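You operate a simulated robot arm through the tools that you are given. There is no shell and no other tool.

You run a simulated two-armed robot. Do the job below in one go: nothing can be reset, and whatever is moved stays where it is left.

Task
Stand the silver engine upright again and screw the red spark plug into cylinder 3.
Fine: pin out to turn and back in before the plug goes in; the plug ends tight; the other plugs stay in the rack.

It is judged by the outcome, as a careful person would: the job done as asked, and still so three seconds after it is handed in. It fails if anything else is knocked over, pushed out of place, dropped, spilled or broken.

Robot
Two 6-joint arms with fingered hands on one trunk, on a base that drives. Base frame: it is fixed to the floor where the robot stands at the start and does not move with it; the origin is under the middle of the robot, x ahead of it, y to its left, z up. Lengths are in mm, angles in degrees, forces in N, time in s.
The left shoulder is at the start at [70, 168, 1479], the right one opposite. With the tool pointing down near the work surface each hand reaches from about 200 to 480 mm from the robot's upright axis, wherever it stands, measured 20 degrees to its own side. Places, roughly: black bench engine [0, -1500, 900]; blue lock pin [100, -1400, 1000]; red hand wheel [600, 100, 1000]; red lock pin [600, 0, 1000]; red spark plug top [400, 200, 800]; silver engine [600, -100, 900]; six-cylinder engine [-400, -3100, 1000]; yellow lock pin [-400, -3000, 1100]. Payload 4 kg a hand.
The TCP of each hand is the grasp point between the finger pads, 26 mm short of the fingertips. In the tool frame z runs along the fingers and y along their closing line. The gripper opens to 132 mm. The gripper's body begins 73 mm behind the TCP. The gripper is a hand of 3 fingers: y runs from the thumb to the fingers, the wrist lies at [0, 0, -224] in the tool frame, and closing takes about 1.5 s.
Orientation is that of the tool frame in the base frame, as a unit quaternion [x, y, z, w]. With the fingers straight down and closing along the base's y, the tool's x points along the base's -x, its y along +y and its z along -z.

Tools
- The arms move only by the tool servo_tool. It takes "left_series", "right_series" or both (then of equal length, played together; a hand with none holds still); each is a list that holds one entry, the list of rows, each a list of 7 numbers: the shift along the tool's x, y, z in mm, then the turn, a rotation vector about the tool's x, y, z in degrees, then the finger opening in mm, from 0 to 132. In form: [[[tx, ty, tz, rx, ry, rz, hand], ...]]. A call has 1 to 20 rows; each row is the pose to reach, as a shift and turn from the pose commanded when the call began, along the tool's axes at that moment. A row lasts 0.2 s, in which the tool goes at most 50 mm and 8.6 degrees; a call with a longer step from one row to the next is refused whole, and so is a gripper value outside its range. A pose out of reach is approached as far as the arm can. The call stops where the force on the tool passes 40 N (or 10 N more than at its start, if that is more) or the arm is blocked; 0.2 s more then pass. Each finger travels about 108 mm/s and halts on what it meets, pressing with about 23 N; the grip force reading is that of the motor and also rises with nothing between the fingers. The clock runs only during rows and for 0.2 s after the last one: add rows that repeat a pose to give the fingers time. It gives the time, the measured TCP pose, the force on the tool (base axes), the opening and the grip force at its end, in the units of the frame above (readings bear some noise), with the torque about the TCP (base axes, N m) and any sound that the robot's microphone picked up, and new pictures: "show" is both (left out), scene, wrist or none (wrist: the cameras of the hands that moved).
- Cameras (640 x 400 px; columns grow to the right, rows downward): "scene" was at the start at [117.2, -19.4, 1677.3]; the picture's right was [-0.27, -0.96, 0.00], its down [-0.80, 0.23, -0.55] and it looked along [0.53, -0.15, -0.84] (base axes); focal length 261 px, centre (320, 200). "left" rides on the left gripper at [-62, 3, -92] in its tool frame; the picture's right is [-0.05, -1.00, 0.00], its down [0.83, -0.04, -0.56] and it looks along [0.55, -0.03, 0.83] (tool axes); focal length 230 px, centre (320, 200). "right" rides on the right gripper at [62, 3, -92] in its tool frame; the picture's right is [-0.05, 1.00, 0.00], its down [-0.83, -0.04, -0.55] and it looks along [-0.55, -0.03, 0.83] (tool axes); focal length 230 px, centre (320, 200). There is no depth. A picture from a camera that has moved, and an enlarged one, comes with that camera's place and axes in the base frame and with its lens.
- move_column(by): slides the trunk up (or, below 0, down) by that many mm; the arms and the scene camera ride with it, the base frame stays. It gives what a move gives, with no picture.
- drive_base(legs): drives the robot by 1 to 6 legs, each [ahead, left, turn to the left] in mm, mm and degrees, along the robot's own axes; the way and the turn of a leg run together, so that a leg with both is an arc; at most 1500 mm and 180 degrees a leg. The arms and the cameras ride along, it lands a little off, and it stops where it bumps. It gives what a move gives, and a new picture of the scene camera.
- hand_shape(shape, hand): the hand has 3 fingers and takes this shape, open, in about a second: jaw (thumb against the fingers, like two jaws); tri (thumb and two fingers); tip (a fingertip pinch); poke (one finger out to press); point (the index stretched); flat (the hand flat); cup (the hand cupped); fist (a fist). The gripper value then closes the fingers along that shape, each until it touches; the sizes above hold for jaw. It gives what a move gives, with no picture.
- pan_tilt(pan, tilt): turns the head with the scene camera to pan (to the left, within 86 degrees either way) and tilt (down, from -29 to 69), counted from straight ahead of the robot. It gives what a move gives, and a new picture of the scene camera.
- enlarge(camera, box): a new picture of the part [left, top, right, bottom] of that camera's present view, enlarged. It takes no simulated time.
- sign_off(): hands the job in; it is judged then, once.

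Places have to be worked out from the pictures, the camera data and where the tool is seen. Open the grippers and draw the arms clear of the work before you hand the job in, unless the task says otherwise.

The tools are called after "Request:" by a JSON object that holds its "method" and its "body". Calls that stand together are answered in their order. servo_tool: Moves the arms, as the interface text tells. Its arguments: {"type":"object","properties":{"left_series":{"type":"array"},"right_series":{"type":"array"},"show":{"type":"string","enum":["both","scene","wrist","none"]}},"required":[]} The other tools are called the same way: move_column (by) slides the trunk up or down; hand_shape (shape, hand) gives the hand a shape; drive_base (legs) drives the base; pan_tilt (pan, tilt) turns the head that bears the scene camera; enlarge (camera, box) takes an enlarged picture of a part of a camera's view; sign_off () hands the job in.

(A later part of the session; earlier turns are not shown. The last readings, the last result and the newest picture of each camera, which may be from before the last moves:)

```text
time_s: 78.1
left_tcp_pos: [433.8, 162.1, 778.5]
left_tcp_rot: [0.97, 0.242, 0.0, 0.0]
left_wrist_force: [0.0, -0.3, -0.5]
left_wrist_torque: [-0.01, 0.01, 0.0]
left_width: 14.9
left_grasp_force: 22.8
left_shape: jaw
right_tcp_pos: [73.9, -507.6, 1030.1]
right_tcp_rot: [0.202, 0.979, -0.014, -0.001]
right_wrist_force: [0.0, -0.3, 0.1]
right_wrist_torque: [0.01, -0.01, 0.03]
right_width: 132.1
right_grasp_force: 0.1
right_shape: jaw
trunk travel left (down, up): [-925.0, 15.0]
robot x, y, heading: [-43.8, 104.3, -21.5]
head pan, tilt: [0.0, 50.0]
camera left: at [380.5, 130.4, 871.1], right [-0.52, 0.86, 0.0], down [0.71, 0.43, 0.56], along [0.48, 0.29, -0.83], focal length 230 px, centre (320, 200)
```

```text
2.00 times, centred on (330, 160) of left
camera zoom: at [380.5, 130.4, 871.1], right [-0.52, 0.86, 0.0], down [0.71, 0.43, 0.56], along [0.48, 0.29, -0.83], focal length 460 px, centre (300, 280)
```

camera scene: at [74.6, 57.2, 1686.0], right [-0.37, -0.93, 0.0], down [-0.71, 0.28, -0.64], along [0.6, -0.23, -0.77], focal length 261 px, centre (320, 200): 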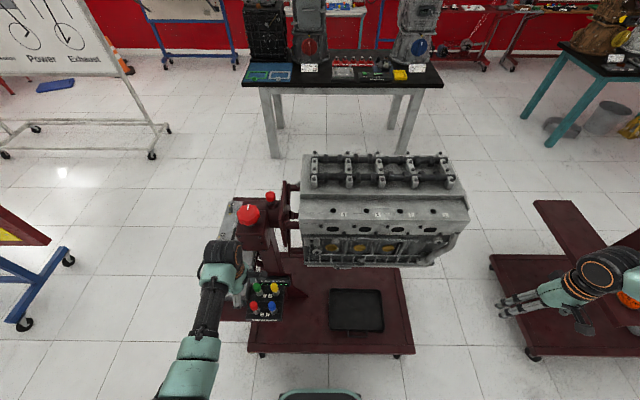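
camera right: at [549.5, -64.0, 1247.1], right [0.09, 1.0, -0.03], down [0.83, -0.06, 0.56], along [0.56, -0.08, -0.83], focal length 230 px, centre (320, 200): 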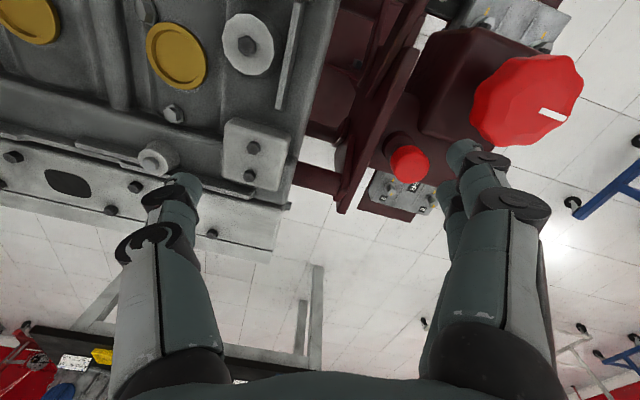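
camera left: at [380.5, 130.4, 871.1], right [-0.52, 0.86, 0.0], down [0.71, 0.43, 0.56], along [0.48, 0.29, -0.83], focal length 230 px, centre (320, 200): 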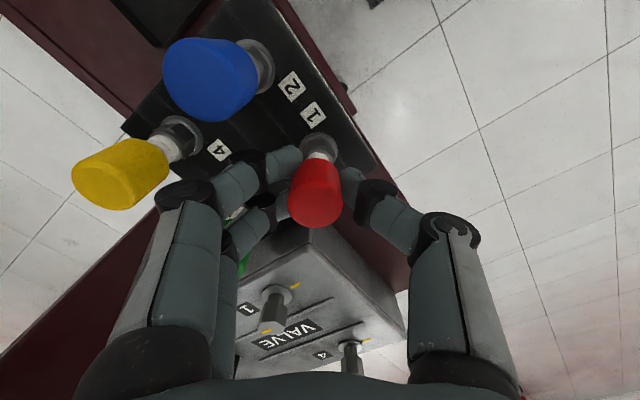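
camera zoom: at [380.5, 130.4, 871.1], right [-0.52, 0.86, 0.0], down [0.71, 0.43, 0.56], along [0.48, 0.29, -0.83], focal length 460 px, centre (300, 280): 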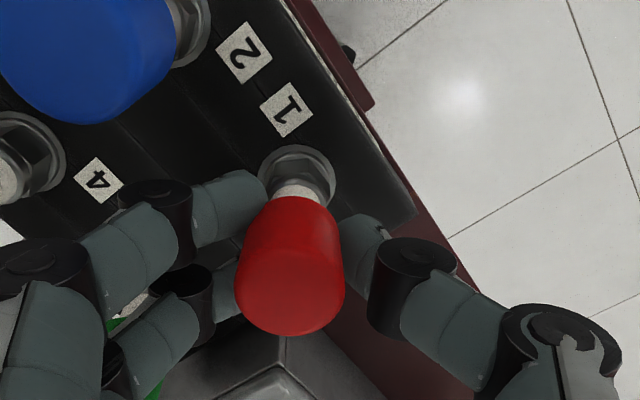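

Gripped at 23 N. I lift a few mm to see whether the plug slides out of the rack.

Request:
{"method": "servo_tool", "body": {"left_series": [[[0, 0, -3, 0, 0, 0, 5], [0, 0, -6, 0, 0, 0, 5], [0, 0, -10, 0, 0, 0, 5], [0, 0, -10, 0, 0, 0, 5]]], "show": "wrist"}}

Request:
{"method": "enlarge", "body": {"camera": "left", "box": [200, 60, 460, 260]}}

```text
time_s: 79.1
left_tcp_pos: [432.4, 162.4, 788.4]
left_tcp_rot: [0.97, 0.242, 0.002, 0.0]
left_wrist_force: [-0.2, 0.4, -0.5]
left_wrist_torque: [-0.04, 0.0, 0.0]
left_width: 14.7
left_grasp_force: 23.3
left_shape: jaw
right_tcp_pos: [73.0, -508.0, 1029.5]
right_tcp_rot: [0.203, 0.979, -0.015, -0.002]
right_wrist_force: [-0.1, 0.4, -0.4]
right_wrist_torque: [0.0, -0.02, 0.0]
right_width: 132.2
right_grasp_force: 0.0
right_shape: jaw
trunk travel left (down, up): [-925.0, 15.0]
robot x, y, heading: [-39.2, 104.5, -21.3]
head pan, tilt: [0.0, 50.0]
camera left: at [379.8, 130.0, 881.7], right [-0.52, 0.86, 0.0], down [0.71, 0.43, 0.56], along [0.48, 0.29, -0.83], focal length 230 px, centre (320, 200)
```

left: 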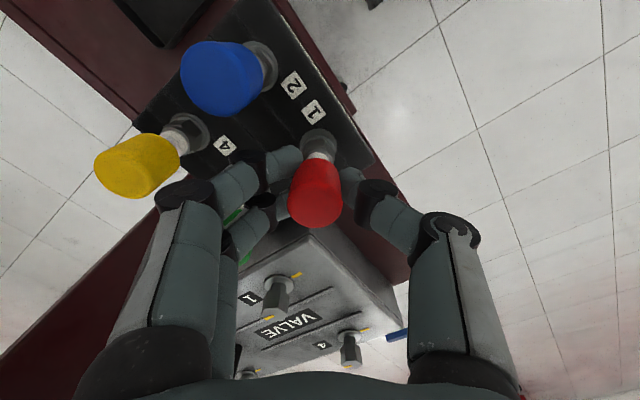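

```text
2.00 times, centred on (330, 160) of left
camera zoom: at [379.8, 130.0, 881.7], right [-0.52, 0.86, 0.0], down [0.71, 0.43, 0.56], along [0.48, 0.29, -0.83], focal length 460 px, centre (300, 280)
```

zoom: 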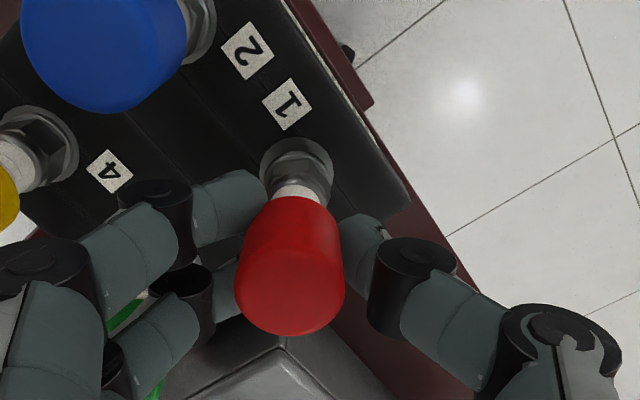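

The plug slides out freely with the hand. I lift it well clear of the rack.

Request:
{"method": "servo_tool", "body": {"left_series": [[[0, 0, -10, 0, 0, 0, 5], [0, 0, -25, 0, 0, 0, 5], [0, 0, -40, 0, 0, 0, 5], [0, 0, -60, 0, 0, 0, 5], [0, 0, -80, 0, 0, 0, 5], [0, 0, -100, 0, 0, 0, 5], [0, 0, -120, 0, 0, 0, 5], [0, 0, -120, 0, 0, 0, 5]]], "show": "both"}}

Request:
{"method": "enlarge", "body": {"camera": "left", "box": [200, 60, 460, 260]}}

Request:
{"method": "enlarge", "body": {"camera": "scene", "box": [290, 140, 490, 280]}}

```text
time_s: 80.9
left_tcp_pos: [432.4, 161.9, 909.6]
left_tcp_rot: [0.97, 0.242, 0.001, 0.0]
left_wrist_force: [0.4, 0.2, -0.8]
left_wrist_torque: [0.01, 0.0, 0.02]
left_width: 14.8
left_grasp_force: 22.8
left_shape: jaw
right_tcp_pos: [73.4, -508.1, 1030.9]
right_tcp_rot: [0.202, 0.979, -0.015, -0.002]
right_wrist_force: [-0.3, -0.1, 0.0]
right_wrist_torque: [-0.04, -0.03, -0.01]
right_width: 131.9
right_grasp_force: 0.1
right_shape: jaw
trunk travel left (down, up): [-925.0, 15.0]
robot x, y, heading: [-39.7, 102.8, -21.4]
head pan, tilt: [0.0, 50.0]
camera scene: at [74.9, 57.1, 1685.9], right [-0.37, -0.93, 0.0], down [-0.71, 0.28, -0.64], along [0.6, -0.23, -0.77], focal length 261 px, centre (320, 200)
camera left: at [380.3, 129.5, 1001.9], right [-0.52, 0.86, 0.0], down [0.71, 0.43, 0.56], along [0.48, 0.29, -0.83], focal length 230 px, centre (320, 200)
```

scene: 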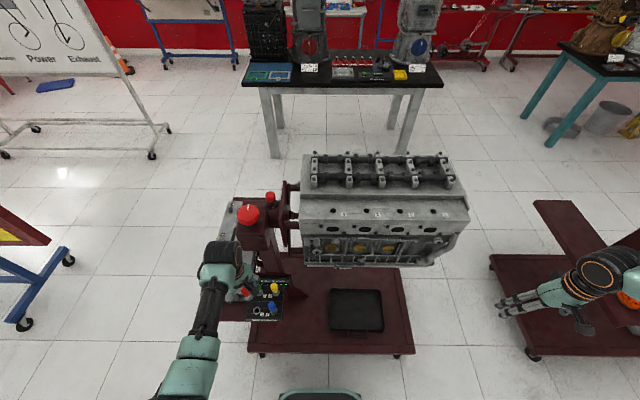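
left: 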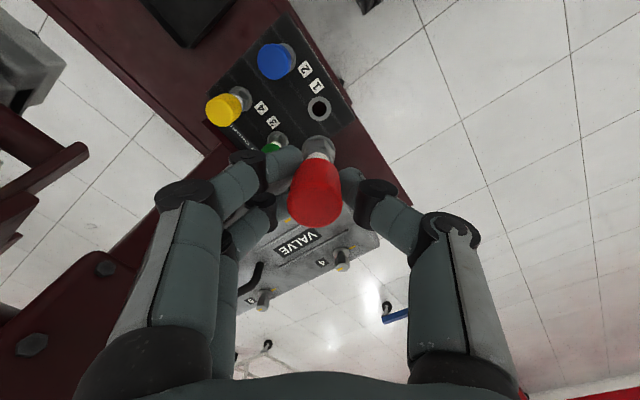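

```text
2.00 times, centred on (330, 160) of left
camera zoom: at [380.3, 129.5, 1001.9], right [-0.52, 0.86, 0.0], down [0.71, 0.43, 0.56], along [0.48, 0.29, -0.83], focal length 460 px, centre (300, 280)
```

zoom: 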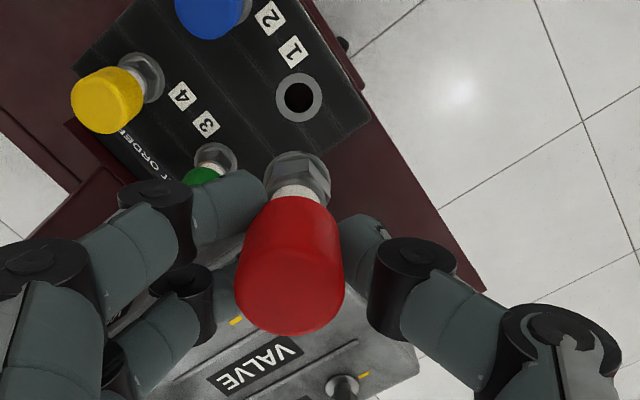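

```text
2.86 times, centred on (390, 210) of scene
camera zoom: at [74.9, 57.1, 1685.9], right [-0.37, -0.93, 0.0], down [-0.71, 0.28, -0.64], along [0.6, -0.23, -0.77], focal length 745 px, centre (120, 171)
```

zoom: 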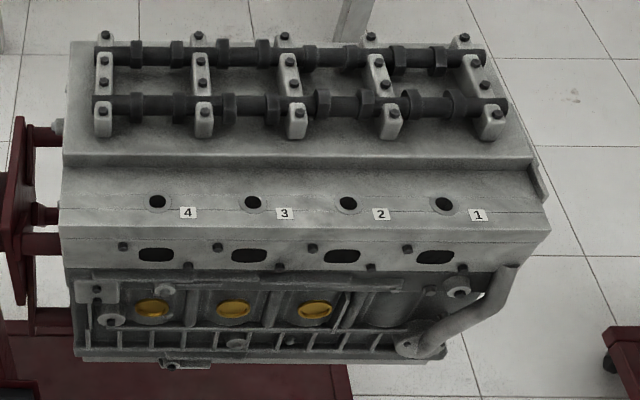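

Rack hole 1 is empty and the plug hangs straight in the hand. I lift it higher, then drive back and right so I can extend the arm high in free space before approaching the engine over cylinder 3.

Request:
{"method": "servo_tool", "body": {"left_series": [[[0, 0, -20, 0, 0, 0, 5], [0, 0, -40, 0, 0, 0, 5], [0, 0, -60, 0, 0, 0, 5], [0, 0, -80, 0, 0, 0, 5], [0, 0, -100, 0, 0, 0, 5], [0, 0, -120, 0, 0, 0, 5], [0, 0, -125, 0, 0, 0, 5], [0, 0, -125, 0, 0, 0, 5]]], "show": "wrist"}}

```text
time_s: 82.7
left_tcp_pos: [432.2, 162.3, 1034.0]
left_tcp_rot: [0.97, 0.242, 0.0, 0.0]
left_wrist_force: [0.9, -0.5, 0.4]
left_wrist_torque: [0.01, 0.01, 0.01]
left_width: 14.7
left_grasp_force: 22.8
left_shape: jaw
right_tcp_pos: [73.3, -507.3, 1030.2]
right_tcp_rot: [0.203, 0.979, -0.015, -0.002]
right_wrist_force: [-0.4, -0.6, 0.6]
right_wrist_torque: [0.03, 0.0, -0.03]
right_width: 132.1
right_grasp_force: 0.1
right_shape: jaw
trunk travel left (down, up): [-925.0, 15.0]
robot x, y, heading: [-42.4, 105.4, -21.7]
head pan, tilt: [0.0, 50.0]
camera left: at [380.1, 130.3, 1126.5], right [-0.52, 0.86, 0.0], down [0.71, 0.43, 0.56], along [0.48, 0.29, -0.83], focal length 230 px, centre (320, 200)
```

left: 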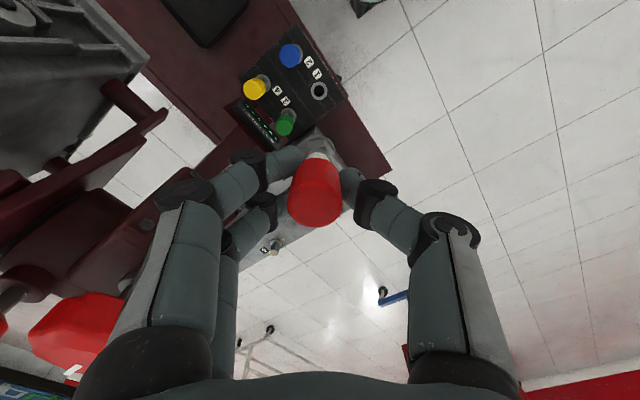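

The plug is high and clear; the other three plugs stand in the rack. I drive back 200 mm and then right 300 mm.

Request:
{"method": "drive_base", "body": {"legs": [[-200, 0, 0], [0, -300, 0]]}}

```text
time_s: 86.0
left_tcp_pos: [136.3, -42.4, 1033.5]
left_tcp_rot: [0.97, 0.244, 0.0, 0.001]
left_wrist_force: [-0.7, 0.1, 0.3]
left_wrist_torque: [0.01, -0.01, -0.01]
left_width: 14.8
left_grasp_force: 23.0
left_shape: jaw
right_tcp_pos: [-220.1, -712.7, 1031.2]
right_tcp_rot: [0.2, 0.98, -0.016, -0.001]
right_wrist_force: [-0.7, -0.5, 0.4]
right_wrist_torque: [-0.03, -0.04, -0.04]
right_width: 132.3
right_grasp_force: 0.0
right_shape: jaw
trunk travel left (down, up): [-925.0, 15.0]
robot x, y, heading: [-337.2, -103.1, -21.3]
head pan, tilt: [0.0, 50.0]
camera scene: at [-220.3, -147.2, 1686.0], right [-0.36, -0.93, 0.0], down [-0.71, 0.28, -0.64], along [0.6, -0.23, -0.77], focal length 261 px, centre (320, 200)
```

scene: 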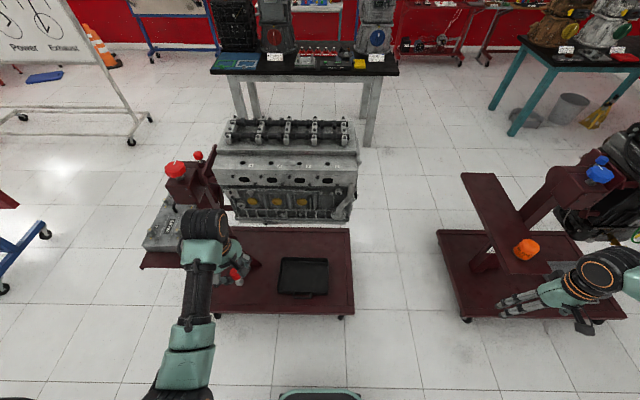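

Good view. I zoom on the head's ledge from here to triangulate hole 3 again.

Request:
{"method": "enlarge", "body": {"camera": "scene", "box": [210, 100, 370, 220]}}

Request:
{"method": "enlarge", "body": {"camera": "scene", "box": [230, 145, 340, 195]}}

Request:
{"method": "enlarge", "body": {"camera": "left", "box": [200, 60, 460, 260]}}

```text
3.33 times, centred on (290, 160) of scene
camera zoom: at [-220.3, -147.2, 1686.0], right [-0.36, -0.93, 0.0], down [-0.71, 0.28, -0.64], along [0.6, -0.23, -0.77], focal length 869 px, centre (420, 333)
```

zoom: 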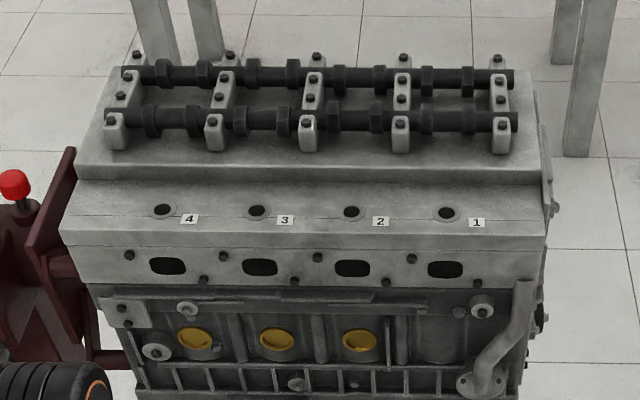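

```text
5.82 times, centred on (285, 170) of scene
camera zoom: at [-220.3, -147.2, 1686.0], right [-0.36, -0.93, 0.0], down [-0.71, 0.28, -0.64], along [0.6, -0.23, -0.77], focal length 1516 px, centre (524, 374)
```

zoom: 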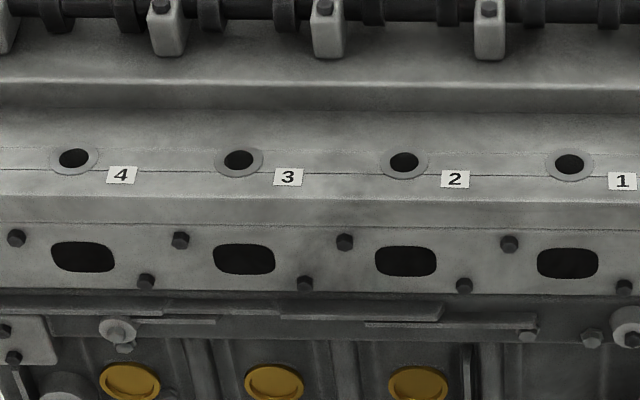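

```text
2.00 times, centred on (330, 160) of left
camera zoom: at [84.4, -73.5, 1125.9], right [-0.52, 0.85, 0.0], down [0.71, 0.43, 0.56], along [0.47, 0.29, -0.83], focal length 460 px, centre (300, 280)
```

zoom: 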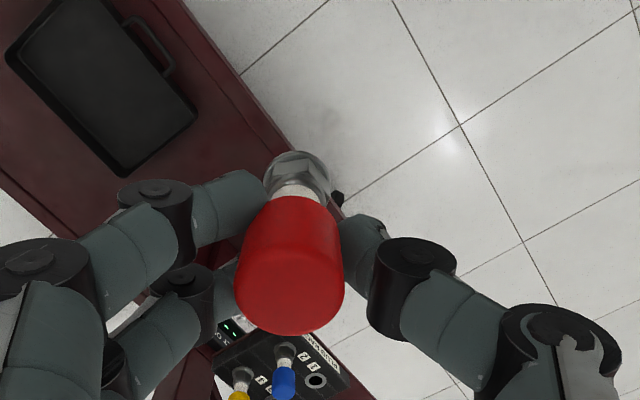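

The hole marked 3 triangulates to about [455, -234, 1092], with a horizontal face. I raise the trunk 15 mm and extend the left arm forward and up in free space, short of the engine.

Request:
{"method": "move_column", "body": {"by": 15}}

Request:
{"method": "servo_tool", "body": {"left_series": [[[12, 25, -5, 0, 0, 0, 5], [24, 51, -15, 0, 0, 0, 5], [36, 76, -30, 0, 0, 0, 5], [47, 102, -50, 0, 0, 0, 5], [59, 127, -75, 0, 0, 0, 5], [71, 152, -100, 0, 0, 0, 5], [83, 178, -130, 0, 0, 0, 5], [94, 203, -155, 0, 0, 0, 5], [94.5, 203.3, -177, 0, 0, 0, 5], [94.5, 203.3, -177, 0, 0, 0, 5]]], "show": "both"}}

```text
time_s: 86.6
left_tcp_pos: [136.6, -42.5, 1048.5]
left_tcp_rot: [0.97, 0.244, 0.0, 0.0]
left_wrist_force: [-0.8, 0.3, -0.3]
left_wrist_torque: [0.0, -0.03, 0.01]
left_width: 14.6
left_grasp_force: 23.2
left_shape: jaw
right_tcp_pos: [-219.5, -713.6, 1046.5]
right_tcp_rot: [0.2, 0.98, -0.015, -0.003]
right_wrist_force: [0.2, 0.7, -0.6]
right_wrist_torque: [-0.01, -0.01, -0.02]
right_width: 131.9
right_grasp_force: 0.1
right_shape: jaw
trunk travel left (down, up): [-940.0, 0.0]
robot x, y, heading: [-337.7, -101.1, -21.4]
head pan, tilt: [0.0, 50.0]
```

```text
time_s: 88.8
left_tcp_pos: [321.7, -182.3, 1222.5]
left_tcp_rot: [0.969, 0.246, 0.0, -0.001]
left_wrist_force: [0.0, -0.3, -0.1]
left_wrist_torque: [-0.01, 0.01, 0.03]
left_width: 14.6
left_grasp_force: 22.7
left_shape: jaw
left hand out of reach, approached as far as the arm can: row 6, 7, 9, 10
right_tcp_pos: [-220.0, -714.2, 1045.0]
right_tcp_rot: [0.2, 0.98, -0.015, -0.001]
right_wrist_force: [-0.5, 0.0, 0.2]
right_wrist_torque: [0.01, -0.01, -0.02]
right_width: 132.0
right_grasp_force: 0.1
right_shape: jaw
trunk travel left (down, up): [-940.0, 0.0]
robot x, y, heading: [-338.2, -105.5, -21.3]
head pan, tilt: [0.0, 50.0]
camera scene: at [-221.3, -150.2, 1701.0], right [-0.36, -0.93, 0.0], down [-0.71, 0.28, -0.64], along [0.6, -0.23, -0.77], focal length 261 px, centre (320, 200)
camera left: at [269.9, -213.7, 1314.4], right [-0.52, 0.85, 0.0], down [0.71, 0.43, 0.56], along [0.48, 0.29, -0.83], focal length 230 px, centre (320, 200)
```

scene: 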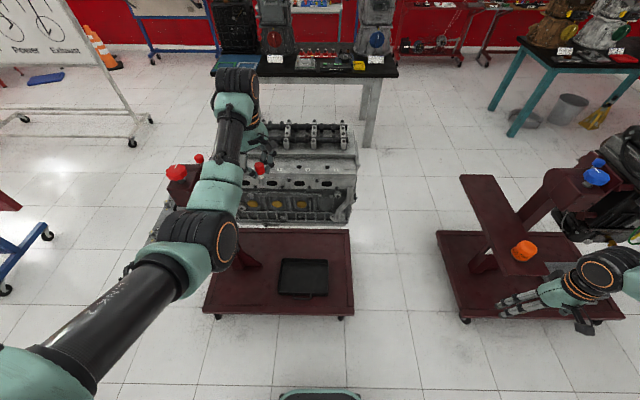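
left: 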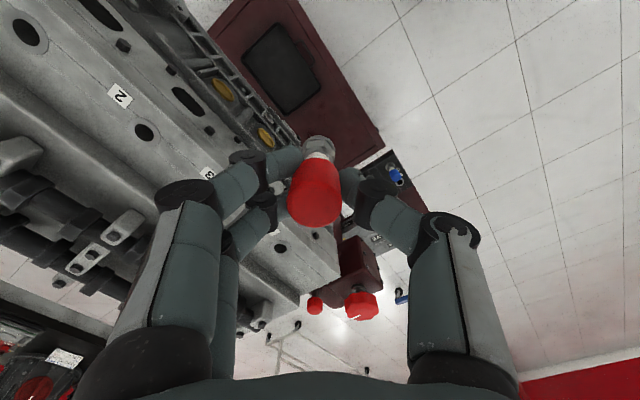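

The arm is extended at z 1222 and the camera sees holes 4, 2 and 1 (hole 3 is behind the fingers), giving hole 3 near [450, -232]. I check how far the plug's thread hangs below before moving over the engine.

Request:
{"method": "enlarge", "body": {"camera": "scene", "box": [225, 130, 305, 200]}}

Request:
{"method": "enlarge", "body": {"camera": "left", "box": [240, 100, 400, 240]}}

```text
5.71 times, centred on (265, 165) of scene
camera zoom: at [-221.3, -150.2, 1701.0], right [-0.36, -0.93, 0.0], down [-0.71, 0.28, -0.64], along [0.6, -0.23, -0.77], focal length 1489 px, centre (634, 400)
```

zoom: 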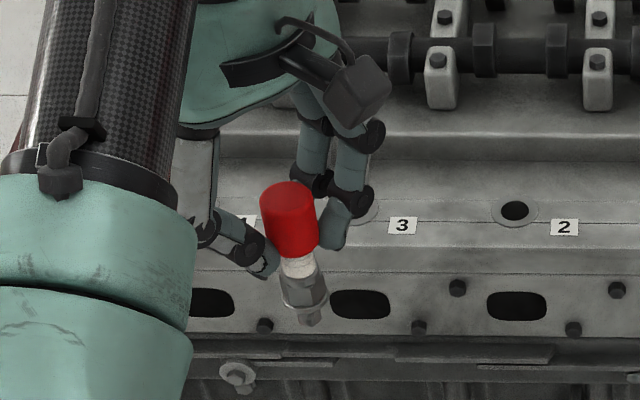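

```text
2.86 times, centred on (320, 170) of left
camera zoom: at [269.9, -213.7, 1314.4], right [-0.52, 0.85, 0.0], down [0.71, 0.43, 0.56], along [0.48, 0.29, -0.83], focal length 657 px, centre (320, 286)
```

zoom: 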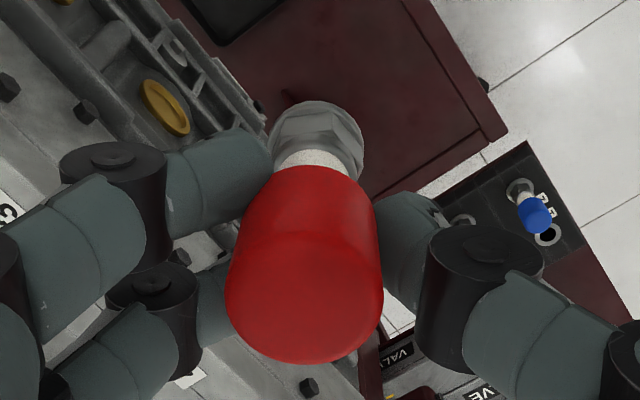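

The plug measures about 84 mm long, its seat about 65 mm and its tip about 82 mm below the TCP, leaning about 2°. In free space I turn the hand counter-clockwise to get a long clockwise stroke for screwing, testing how far the wrist goes.

Request:
{"method": "servo_tool", "body": {"left_series": [[[0, 0, 0, 0, 0, -8.5, 5], [0, 0, 0, 0, 0, -17, 5], [0, 0, 0, 0, 0, -25.5, 5], [0, 0, 0, 0, 0, -34, 5], [0, 0, 0, 0, 0, -42.5, 5], [0, 0, 0, 0, 0, -51, 5], [0, 0, 0, 0, 0, -59.5, 5], [0, 0, 0, 0, 0, -68, 5], [0, 0, 0, 0, 0, -76.5, 5], [0, 0, 0, 0, 0, -85, 5], [0, 0, 0, 0, 0, -93.5, 5], [0, 0, 0, 0, 0, -102, 5], [0, 0, 0, 0, 0, -110.5, 5], [0, 0, 0, 0, 0, -119, 5], [0, 0, 0, 0, 0, -127.5, 5], [0, 0, 0, 0, 0, -136, 5], [0, 0, 0, 0, 0, -144.5, 5], [0, 0, 0, 0, 0, -153, 5], [0, 0, 0, 0, 0, -161.5, 5], [0, 0, 0, 0, 0, -170, 5]]], "show": "both"}}

```text
time_s: 93.0
left_tcp_pos: [324.0, -181.3, 1221.5]
left_tcp_rot: [-0.161, 0.987, 0.0, 0.001]
left_wrist_force: [0.6, 0.3, -1.2]
left_wrist_torque: [0.01, -0.01, 0.02]
left_width: 14.6
left_grasp_force: 23.2
left_shape: jaw
right_tcp_pos: [-219.2, -714.8, 1045.2]
right_tcp_rot: [0.2, 0.98, -0.014, -0.002]
right_wrist_force: [0.1, -0.8, 0.1]
right_wrist_torque: [0.0, 0.0, -0.01]
right_width: 131.9
right_grasp_force: 0.0
right_shape: jaw
trunk travel left (down, up): [-940.0, 0.0]
robot x, y, heading: [-338.5, -106.6, -21.1]
head pan, tilt: [0.0, 50.0]
camera scene: at [-221.2, -150.4, 1700.9], right [-0.36, -0.93, 0.0], down [-0.71, 0.28, -0.64], along [0.6, -0.23, -0.77], focal length 261 px, centre (320, 200)
camera left: at [380.1, -158.6, 1314.1], right [0.37, -0.93, 0.0], down [-0.78, -0.3, 0.55], along [-0.52, -0.2, -0.83], focal length 230 px, centre (320, 200)
```

scene: 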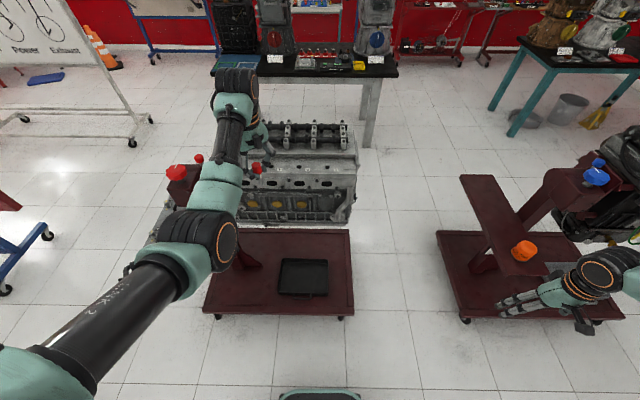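
left: 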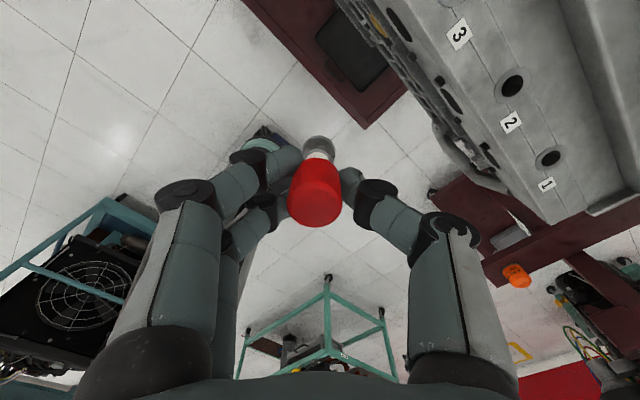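

The wrist reached this pose with no limit. Combining both views, holes 1, 2 and 4 triangulate well, giving hole 3 at about [455.5, -233, 1090]. I zoom on the plug to measure its offset in the hand.

Request:
{"method": "enlarge", "body": {"camera": "left", "box": [260, 110, 380, 230]}}

Request:
{"method": "enlarge", "body": {"camera": "scene", "box": [230, 140, 300, 200]}}

```text
3.33 times, centred on (320, 170) of left
camera zoom: at [380.1, -158.6, 1314.1], right [0.37, -0.93, 0.0], down [-0.78, -0.3, 0.55], along [-0.52, -0.2, -0.83], focal length 767 px, centre (320, 300)
```

zoom: 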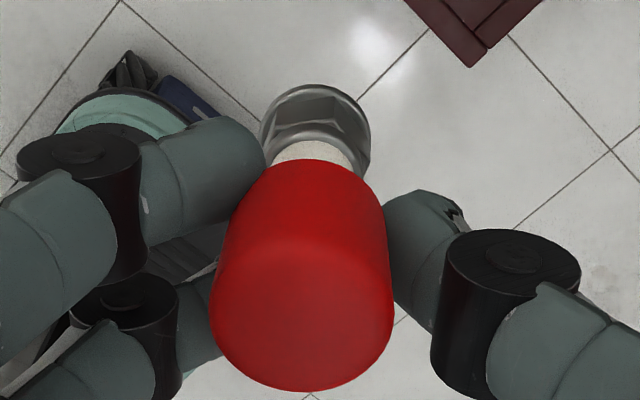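

```text
6.67 times, centred on (265, 170) of scene
camera zoom: at [-221.2, -150.4, 1700.9], right [-0.36, -0.93, 0.0], down [-0.71, 0.28, -0.64], along [0.6, -0.23, -0.77], focal length 1737 px, centre (687, 400)
```

zoom: 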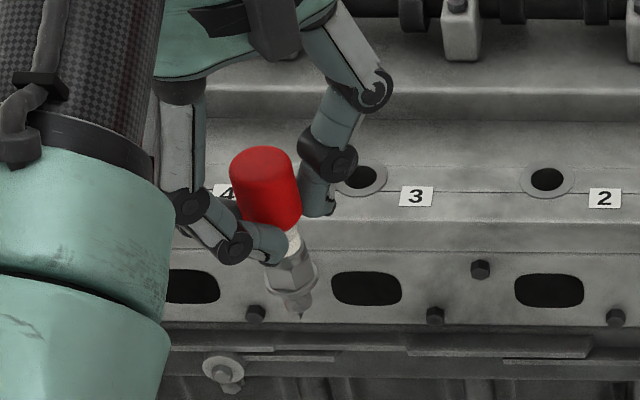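

The plug sits nearly coaxial with the tool (tip within about 1 mm), tip about 86 mm below the TCP. Now I drive 141 mm ahead to bring it over hole 3; the tip stays about 45 mm above the ledge.

Request:
{"method": "drive_base", "body": {"legs": [[141, 0, 0]]}}

Request:
{"method": "servo_tool", "body": {"left_series": [[[0, 0, 0, 0, 0, 0, 5], [0, 0, 0, 0, 0, 0, 5]]], "show": "both"}}

Request:
{"method": "enlarge", "body": {"camera": "left", "box": [200, 40, 460, 240]}}

Request:
{"method": "enlarge", "body": {"camera": "scene", "box": [220, 120, 340, 220]}}

```text
time_s: 94.3
left_tcp_pos: [449.8, -228.1, 1224.1]
left_tcp_rot: [-0.161, 0.987, -0.001, 0.003]
left_wrist_force: [0.5, -0.4, 0.4]
left_wrist_torque: [-0.01, 0.0, -0.01]
left_width: 14.6
left_grasp_force: 22.9
left_shape: jaw
right_tcp_pos: [-90.2, -763.3, 1046.3]
right_tcp_rot: [0.198, 0.98, -0.015, 0.0]
right_wrist_force: [0.0, -0.2, 0.8]
right_wrist_torque: [0.0, -0.02, 0.05]
right_width: 131.8
right_grasp_force: 0.0
right_shape: jaw
trunk travel left (down, up): [-940.0, 0.0]
robot x, y, heading: [-211.7, -152.8, -20.8]
head pan, tilt: [0.0, 50.0]
camera scene: at [-95.7, -198.5, 1701.4], right [-0.36, -0.93, 0.0], down [-0.71, 0.27, -0.64], along [0.6, -0.23, -0.76], focal length 261 px, centre (320, 200)
```

scene: 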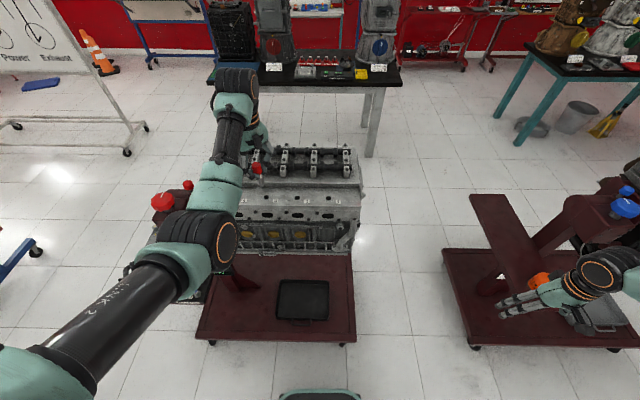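

```text
time_s: 94.9
left_tcp_pos: [452.2, -228.6, 1221.6]
left_tcp_rot: [-0.161, 0.987, 0.0, 0.002]
left_wrist_force: [-0.1, 0.4, 0.5]
left_wrist_torque: [0.0, 0.02, 0.02]
left_width: 14.4
left_grasp_force: 22.9
left_shape: jaw
right_tcp_pos: [-90.1, -763.2, 1044.5]
right_tcp_rot: [0.2, 0.98, -0.015, -0.001]
right_wrist_force: [0.5, -0.1, -0.2]
right_wrist_torque: [-0.03, 0.01, 0.0]
right_width: 132.2
right_grasp_force: 0.1
right_shape: jaw
trunk travel left (down, up): [-940.0, 0.0]
robot x, y, heading: [-210.5, -155.2, -21.1]
head pan, tilt: [0.0, 50.0]
camera scene: at [-94.0, -199.2, 1701.2], right [-0.36, -0.93, 0.0], down [-0.71, 0.27, -0.64], along [0.6, -0.23, -0.77], focal length 261 px, centre (320, 200)
camera left: at [507.9, -206.3, 1315.1], right [0.37, -0.93, 0.0], down [-0.78, -0.3, 0.55], along [-0.51, -0.2, -0.83], focal length 230 px, centre (320, 200)
```

scene: 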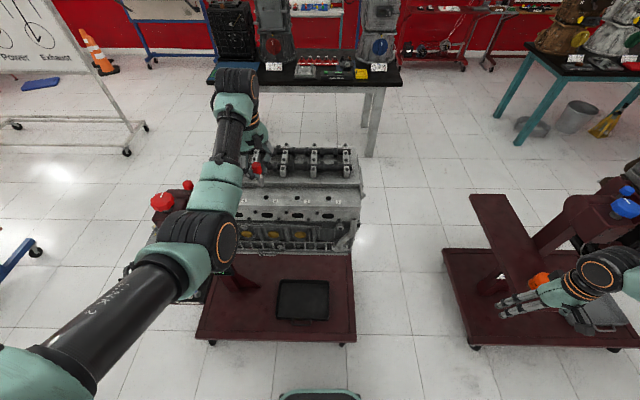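
left: 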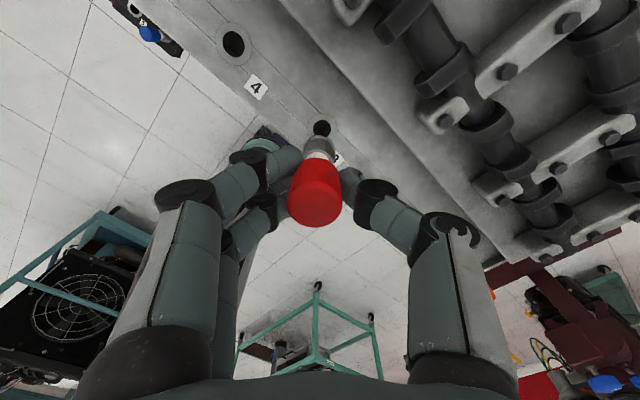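

```text
2.00 times, centred on (330, 140) of left
camera zoom: at [507.9, -206.3, 1315.1], right [0.37, -0.93, 0.0], down [-0.78, -0.3, 0.55], along [-0.51, -0.2, -0.83], focal length 460 px, centre (300, 320)
```

zoom: 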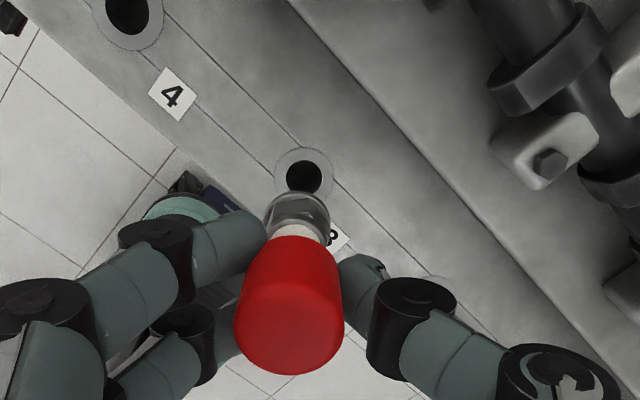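

```text
4.00 times, centred on (280, 170) of scene
camera zoom: at [-94.0, -199.2, 1701.2], right [-0.36, -0.93, 0.0], down [-0.71, 0.27, -0.64], along [0.6, -0.23, -0.77], focal length 1042 px, centre (480, 320)
```

zoom: 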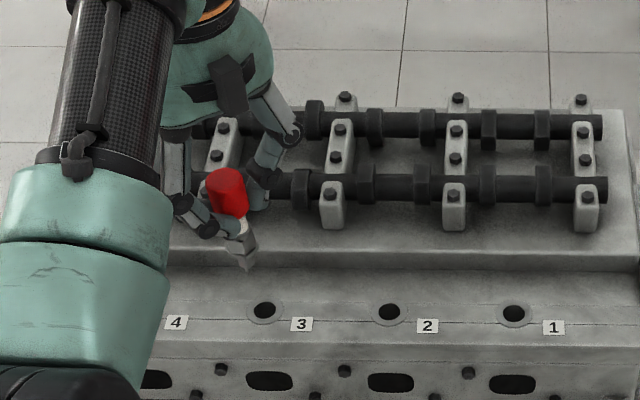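

The plug hangs almost over hole 3. Both cameras agree that the tip must shift about 6 mm along tool +X and 2.4 mm along -Y; I do that and go down 25 mm, then look again.

Request:
{"method": "servo_tool", "body": {"left_series": [[[3, -1.2, 0, 0, 0, 0, 5], [5.8, -2.4, 0, 0, 0, 0, 5], [5.8, -2.4, 12, 0, 0, 0, 5], [5.8, -2.4, 25, 0, 0, 0, 5], [5.8, -2.4, 25, 0, 0, 0, 5]]], "show": "wrist"}}

Request:
{"method": "enlarge", "body": {"camera": "left", "box": [240, 80, 400, 220]}}

Request:
{"method": "enlarge", "body": {"camera": "scene", "box": [240, 150, 310, 210]}}

```text
time_s: 96.1
left_tcp_pos: [447.6, -234.4, 1196.6]
left_tcp_rot: [-0.16, 0.987, 0.0, 0.002]
left_wrist_force: [-0.4, 0.7, -0.3]
left_wrist_torque: [0.0, 0.01, -0.01]
left_width: 14.4
left_grasp_force: 23.2
left_shape: jaw
right_tcp_pos: [-89.4, -763.3, 1044.3]
right_tcp_rot: [0.199, 0.98, -0.015, -0.002]
right_wrist_force: [-0.3, -0.5, 0.4]
right_wrist_torque: [0.03, 0.03, 0.02]
right_width: 132.2
right_grasp_force: 0.2
right_shape: jaw
trunk travel left (down, up): [-940.0, 0.0]
robot x, y, heading: [-207.8, -152.6, -20.8]
head pan, tilt: [0.0, 50.0]
camera left: at [504.5, -211.2, 1289.2], right [0.37, -0.93, 0.0], down [-0.78, -0.3, 0.55], along [-0.51, -0.2, -0.83], focal length 230 px, centre (320, 200)
```

left: 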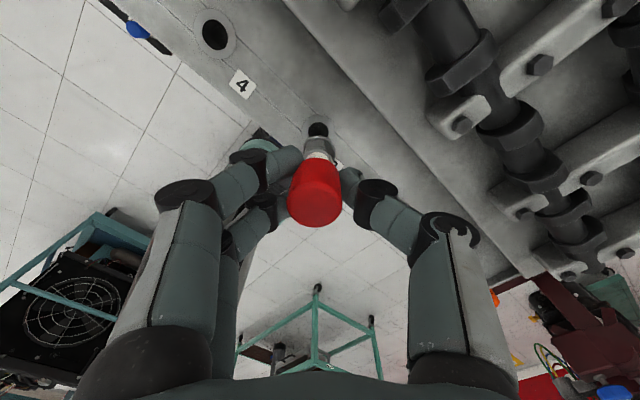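

```text
2.86 times, centred on (320, 150) of left
camera zoom: at [504.5, -211.2, 1289.2], right [0.37, -0.93, 0.0], down [-0.78, -0.3, 0.55], along [-0.51, -0.2, -0.83], focal length 657 px, centre (320, 343)
```

zoom: 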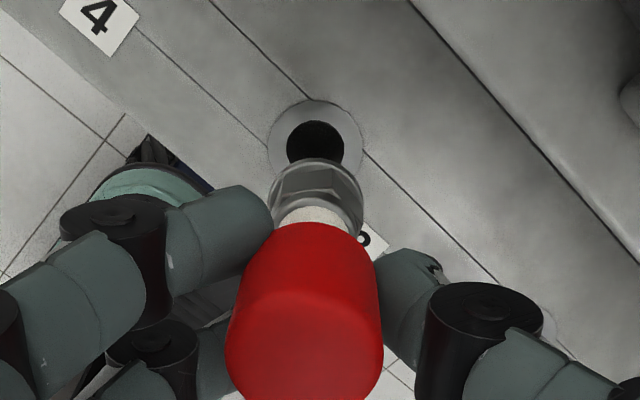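

```text
6.67 times, centred on (275, 180) of scene
camera zoom: at [-91.9, -200.2, 1701.0], right [-0.36, -0.93, 0.0], down [-0.71, 0.28, -0.64], along [0.6, -0.23, -0.77], focal length 1737 px, centre (620, 333)
```

zoom: 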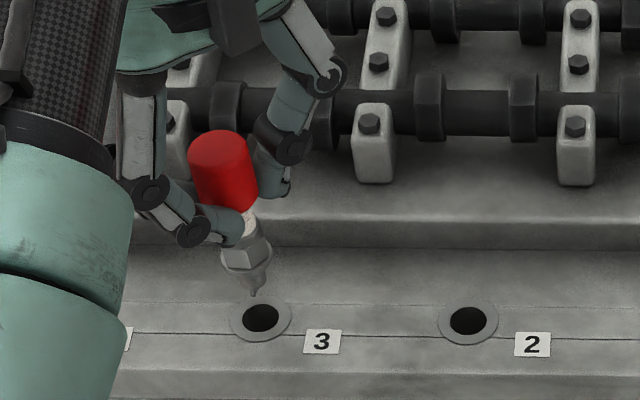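

The tip is right over hole 3 in both views. I lower slowly, watching for contact.

Request:
{"method": "servo_tool", "body": {"left_series": [[[0, 0.5, 6, 0, 0, 0, 5], [0, 0.5, 12, 0, 0, 0, 5], [0, 0.5, 17, 0, 0, 0, 5], [0, 0.5, 20, 0, 0, 0, 5], [0, 0.5, 23, 0, 0, 0, 5], [0, 0.5, 23, 0, 0, 0, 5]]], "show": "wrist"}}

Request:
{"method": "enlarge", "body": {"camera": "left", "box": [240, 80, 400, 220]}}

Request:
{"method": "enlarge", "body": {"camera": "scene", "box": [240, 150, 310, 210]}}

```text
time_s: 97.5
left_tcp_pos: [446.1, -233.1, 1173.7]
left_tcp_rot: [-0.16, 0.987, 0.0, 0.002]
left_wrist_force: [0.6, -0.3, -0.5]
left_wrist_torque: [0.0, 0.0, 0.02]
left_width: 14.3
left_grasp_force: 22.7
left_shape: jaw
right_tcp_pos: [-89.4, -764.8, 1045.0]
right_tcp_rot: [0.2, 0.98, -0.015, -0.002]
right_wrist_force: [-0.1, -1.0, -0.3]
right_wrist_torque: [0.02, -0.02, 0.0]
right_width: 132.1
right_grasp_force: 0.0
right_shape: jaw
trunk travel left (down, up): [-940.0, 0.0]
robot x, y, heading: [-210.3, -154.3, -20.8]
head pan, tilt: [0.0, 50.0]
camera left: at [505.2, -210.6, 1266.2], right [0.37, -0.93, 0.0], down [-0.78, -0.3, 0.55], along [-0.52, -0.2, -0.83], focal length 230 px, centre (320, 200)
```

left: 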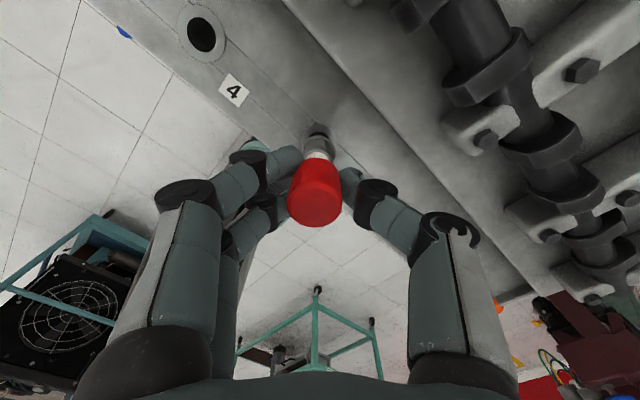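

```text
2.86 times, centred on (320, 150) of left
camera zoom: at [505.2, -210.6, 1266.2], right [0.37, -0.93, 0.0], down [-0.78, -0.3, 0.55], along [-0.52, -0.2, -0.83], focal length 657 px, centre (320, 343)
```

zoom: 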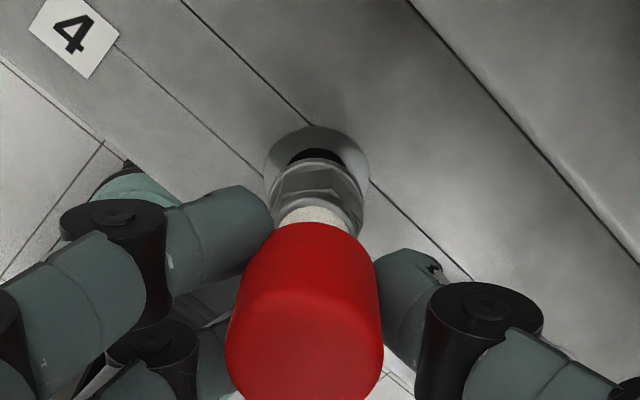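

```text
6.67 times, centred on (275, 180) of scene
camera zoom: at [-91.4, -200.2, 1700.9], right [-0.36, -0.93, 0.0], down [-0.71, 0.28, -0.64], along [0.6, -0.23, -0.77], focal length 1737 px, centre (620, 333)
```

zoom: 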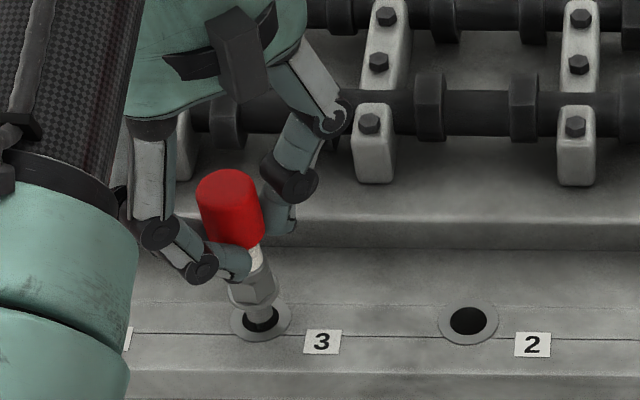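

The thread is entering hole 3 cleanly, no force yet. I continue slowly.

Request:
{"method": "servo_tool", "body": {"left_series": [[[0, 0, 2, 0, 0, 0, 5], [0, 0, 4, 0, 0, 0, 5], [0, 0, 6, 0, 0, 0, 5], [0, 0, 8, 0, 0, 0, 5], [0, 0, 10, 0, 0, 0, 5], [0, 0, 10, 0, 0, 0, 5]]], "show": "wrist"}}

Request:
{"method": "enlarge", "body": {"camera": "left", "box": [240, 80, 400, 220]}}

Request:
{"method": "enlarge", "body": {"camera": "scene", "box": [240, 150, 310, 210]}}

```text
time_s: 98.9
left_tcp_pos: [448.2, -233.3, 1164.1]
left_tcp_rot: [-0.16, 0.987, 0.001, 0.001]
left_wrist_force: [0.3, 0.0, -0.9]
left_wrist_torque: [-0.02, -0.02, -0.02]
left_width: 14.7
left_grasp_force: 23.2
left_shape: jaw
right_tcp_pos: [-89.2, -765.2, 1045.4]
right_tcp_rot: [0.2, 0.98, -0.015, -0.002]
right_wrist_force: [-0.4, -0.4, -0.2]
right_wrist_torque: [-0.02, 0.02, -0.01]
right_width: 131.9
right_grasp_force: 0.1
right_shape: jaw
trunk travel left (down, up): [-940.0, 0.0]
robot x, y, heading: [-208.8, -151.4, -21.1]
head pan, tilt: [0.0, 50.0]
camera left: at [505.2, -209.9, 1256.3], right [0.37, -0.93, 0.0], down [-0.78, -0.3, 0.55], along [-0.52, -0.2, -0.83], focal length 230 px, centre (320, 200)
```

left: 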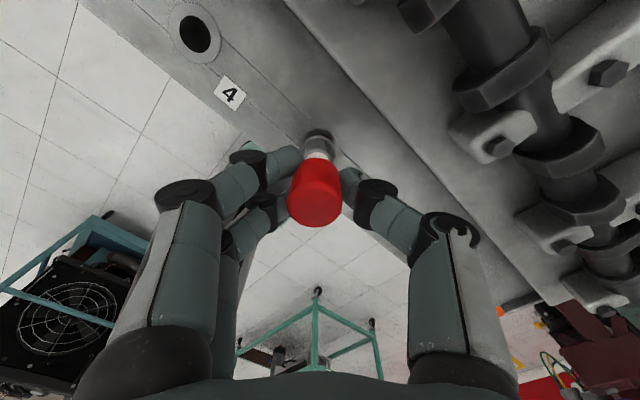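

```text
2.86 times, centred on (320, 150) of left
camera zoom: at [505.2, -209.9, 1256.3], right [0.37, -0.93, 0.0], down [-0.78, -0.3, 0.55], along [-0.52, -0.2, -0.83], focal length 657 px, centre (320, 343)
```

zoom: 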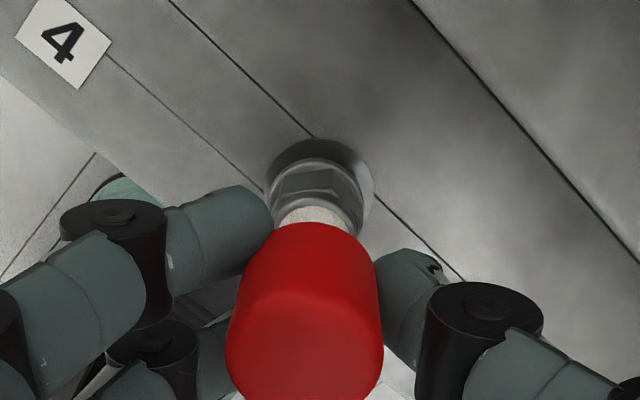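

```text
6.67 times, centred on (275, 180) of scene
camera zoom: at [-91.4, -200.2, 1700.9], right [-0.36, -0.93, 0.0], down [-0.72, 0.28, -0.64], along [0.6, -0.23, -0.77], focal length 1737 px, centre (620, 333)
```

zoom: 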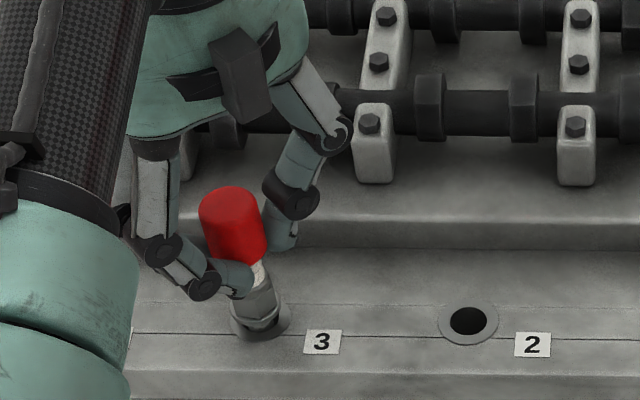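

Still coaxial and no contact; the hex flange nears the seat ring. I keep going in small steps to find first contact.

Request:
{"method": "servo_tool", "body": {"left_series": [[[0, 0, 1.5, 0, 0, 0, 5], [0, 0, 3, 0, 0, 0, 5], [0, 0, 4.5, 0, 0, 0, 5], [0, 0, 6, 0, 0, 0, 5], [0, 0, 6, 0, 0, 0, 5]]], "show": "wrist"}}

Request:
{"method": "enlarge", "body": {"camera": "left", "box": [240, 80, 400, 220]}}

Request:
{"method": "enlarge", "body": {"camera": "scene", "box": [240, 150, 310, 210]}}

```text
time_s: 100.1
left_tcp_pos: [447.4, -232.8, 1157.4]
left_tcp_rot: [-0.16, 0.987, -0.001, 0.0]
left_wrist_force: [-0.1, -0.4, -0.4]
left_wrist_torque: [0.0, -0.01, 0.0]
left_width: 14.4
left_grasp_force: 22.8
left_shape: jaw
right_tcp_pos: [-88.9, -764.1, 1045.1]
right_tcp_rot: [0.199, 0.98, -0.015, -0.001]
right_wrist_force: [-0.1, -0.9, 0.0]
right_wrist_torque: [-0.03, 0.03, 0.01]
right_width: 132.0
right_grasp_force: 0.1
right_shape: jaw
trunk travel left (down, up): [-940.0, 0.0]
robot x, y, heading: [-208.2, -158.0, -21.1]
head pan, tilt: [0.0, 50.0]
camera left: at [505.2, -210.9, 1250.1], right [0.37, -0.93, 0.0], down [-0.78, -0.3, 0.55], along [-0.52, -0.2, -0.83], focal length 230 px, centre (320, 200)
```

left: 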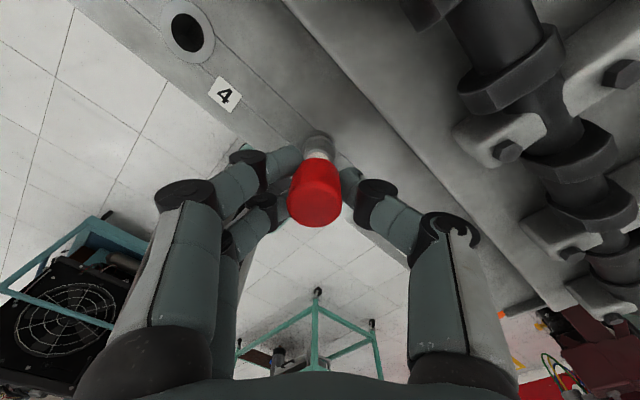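

```text
2.86 times, centred on (320, 150) of left
camera zoom: at [505.2, -210.9, 1250.1], right [0.37, -0.93, 0.0], down [-0.78, -0.3, 0.55], along [-0.52, -0.2, -0.83], focal length 657 px, centre (320, 343)
```

zoom: 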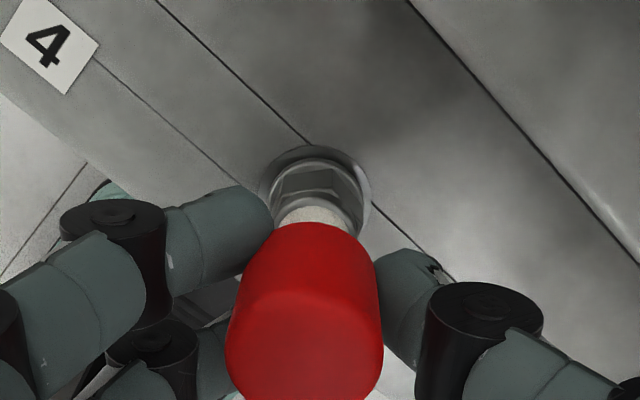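

```text
6.67 times, centred on (275, 180) of scene
camera zoom: at [-91.3, -200.2, 1700.9], right [-0.36, -0.93, 0.0], down [-0.72, 0.28, -0.64], along [0.6, -0.23, -0.77], focal length 1737 px, centre (620, 333)
```

zoom: 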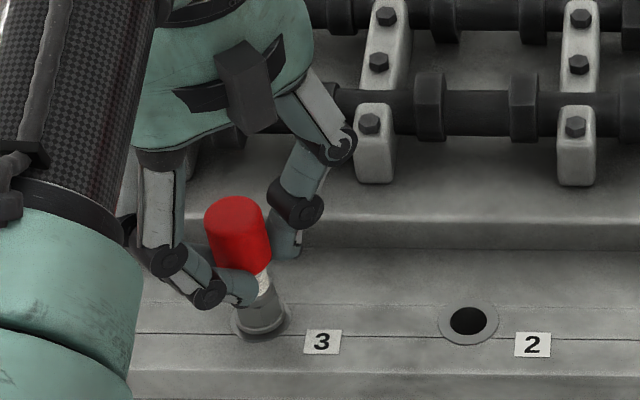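

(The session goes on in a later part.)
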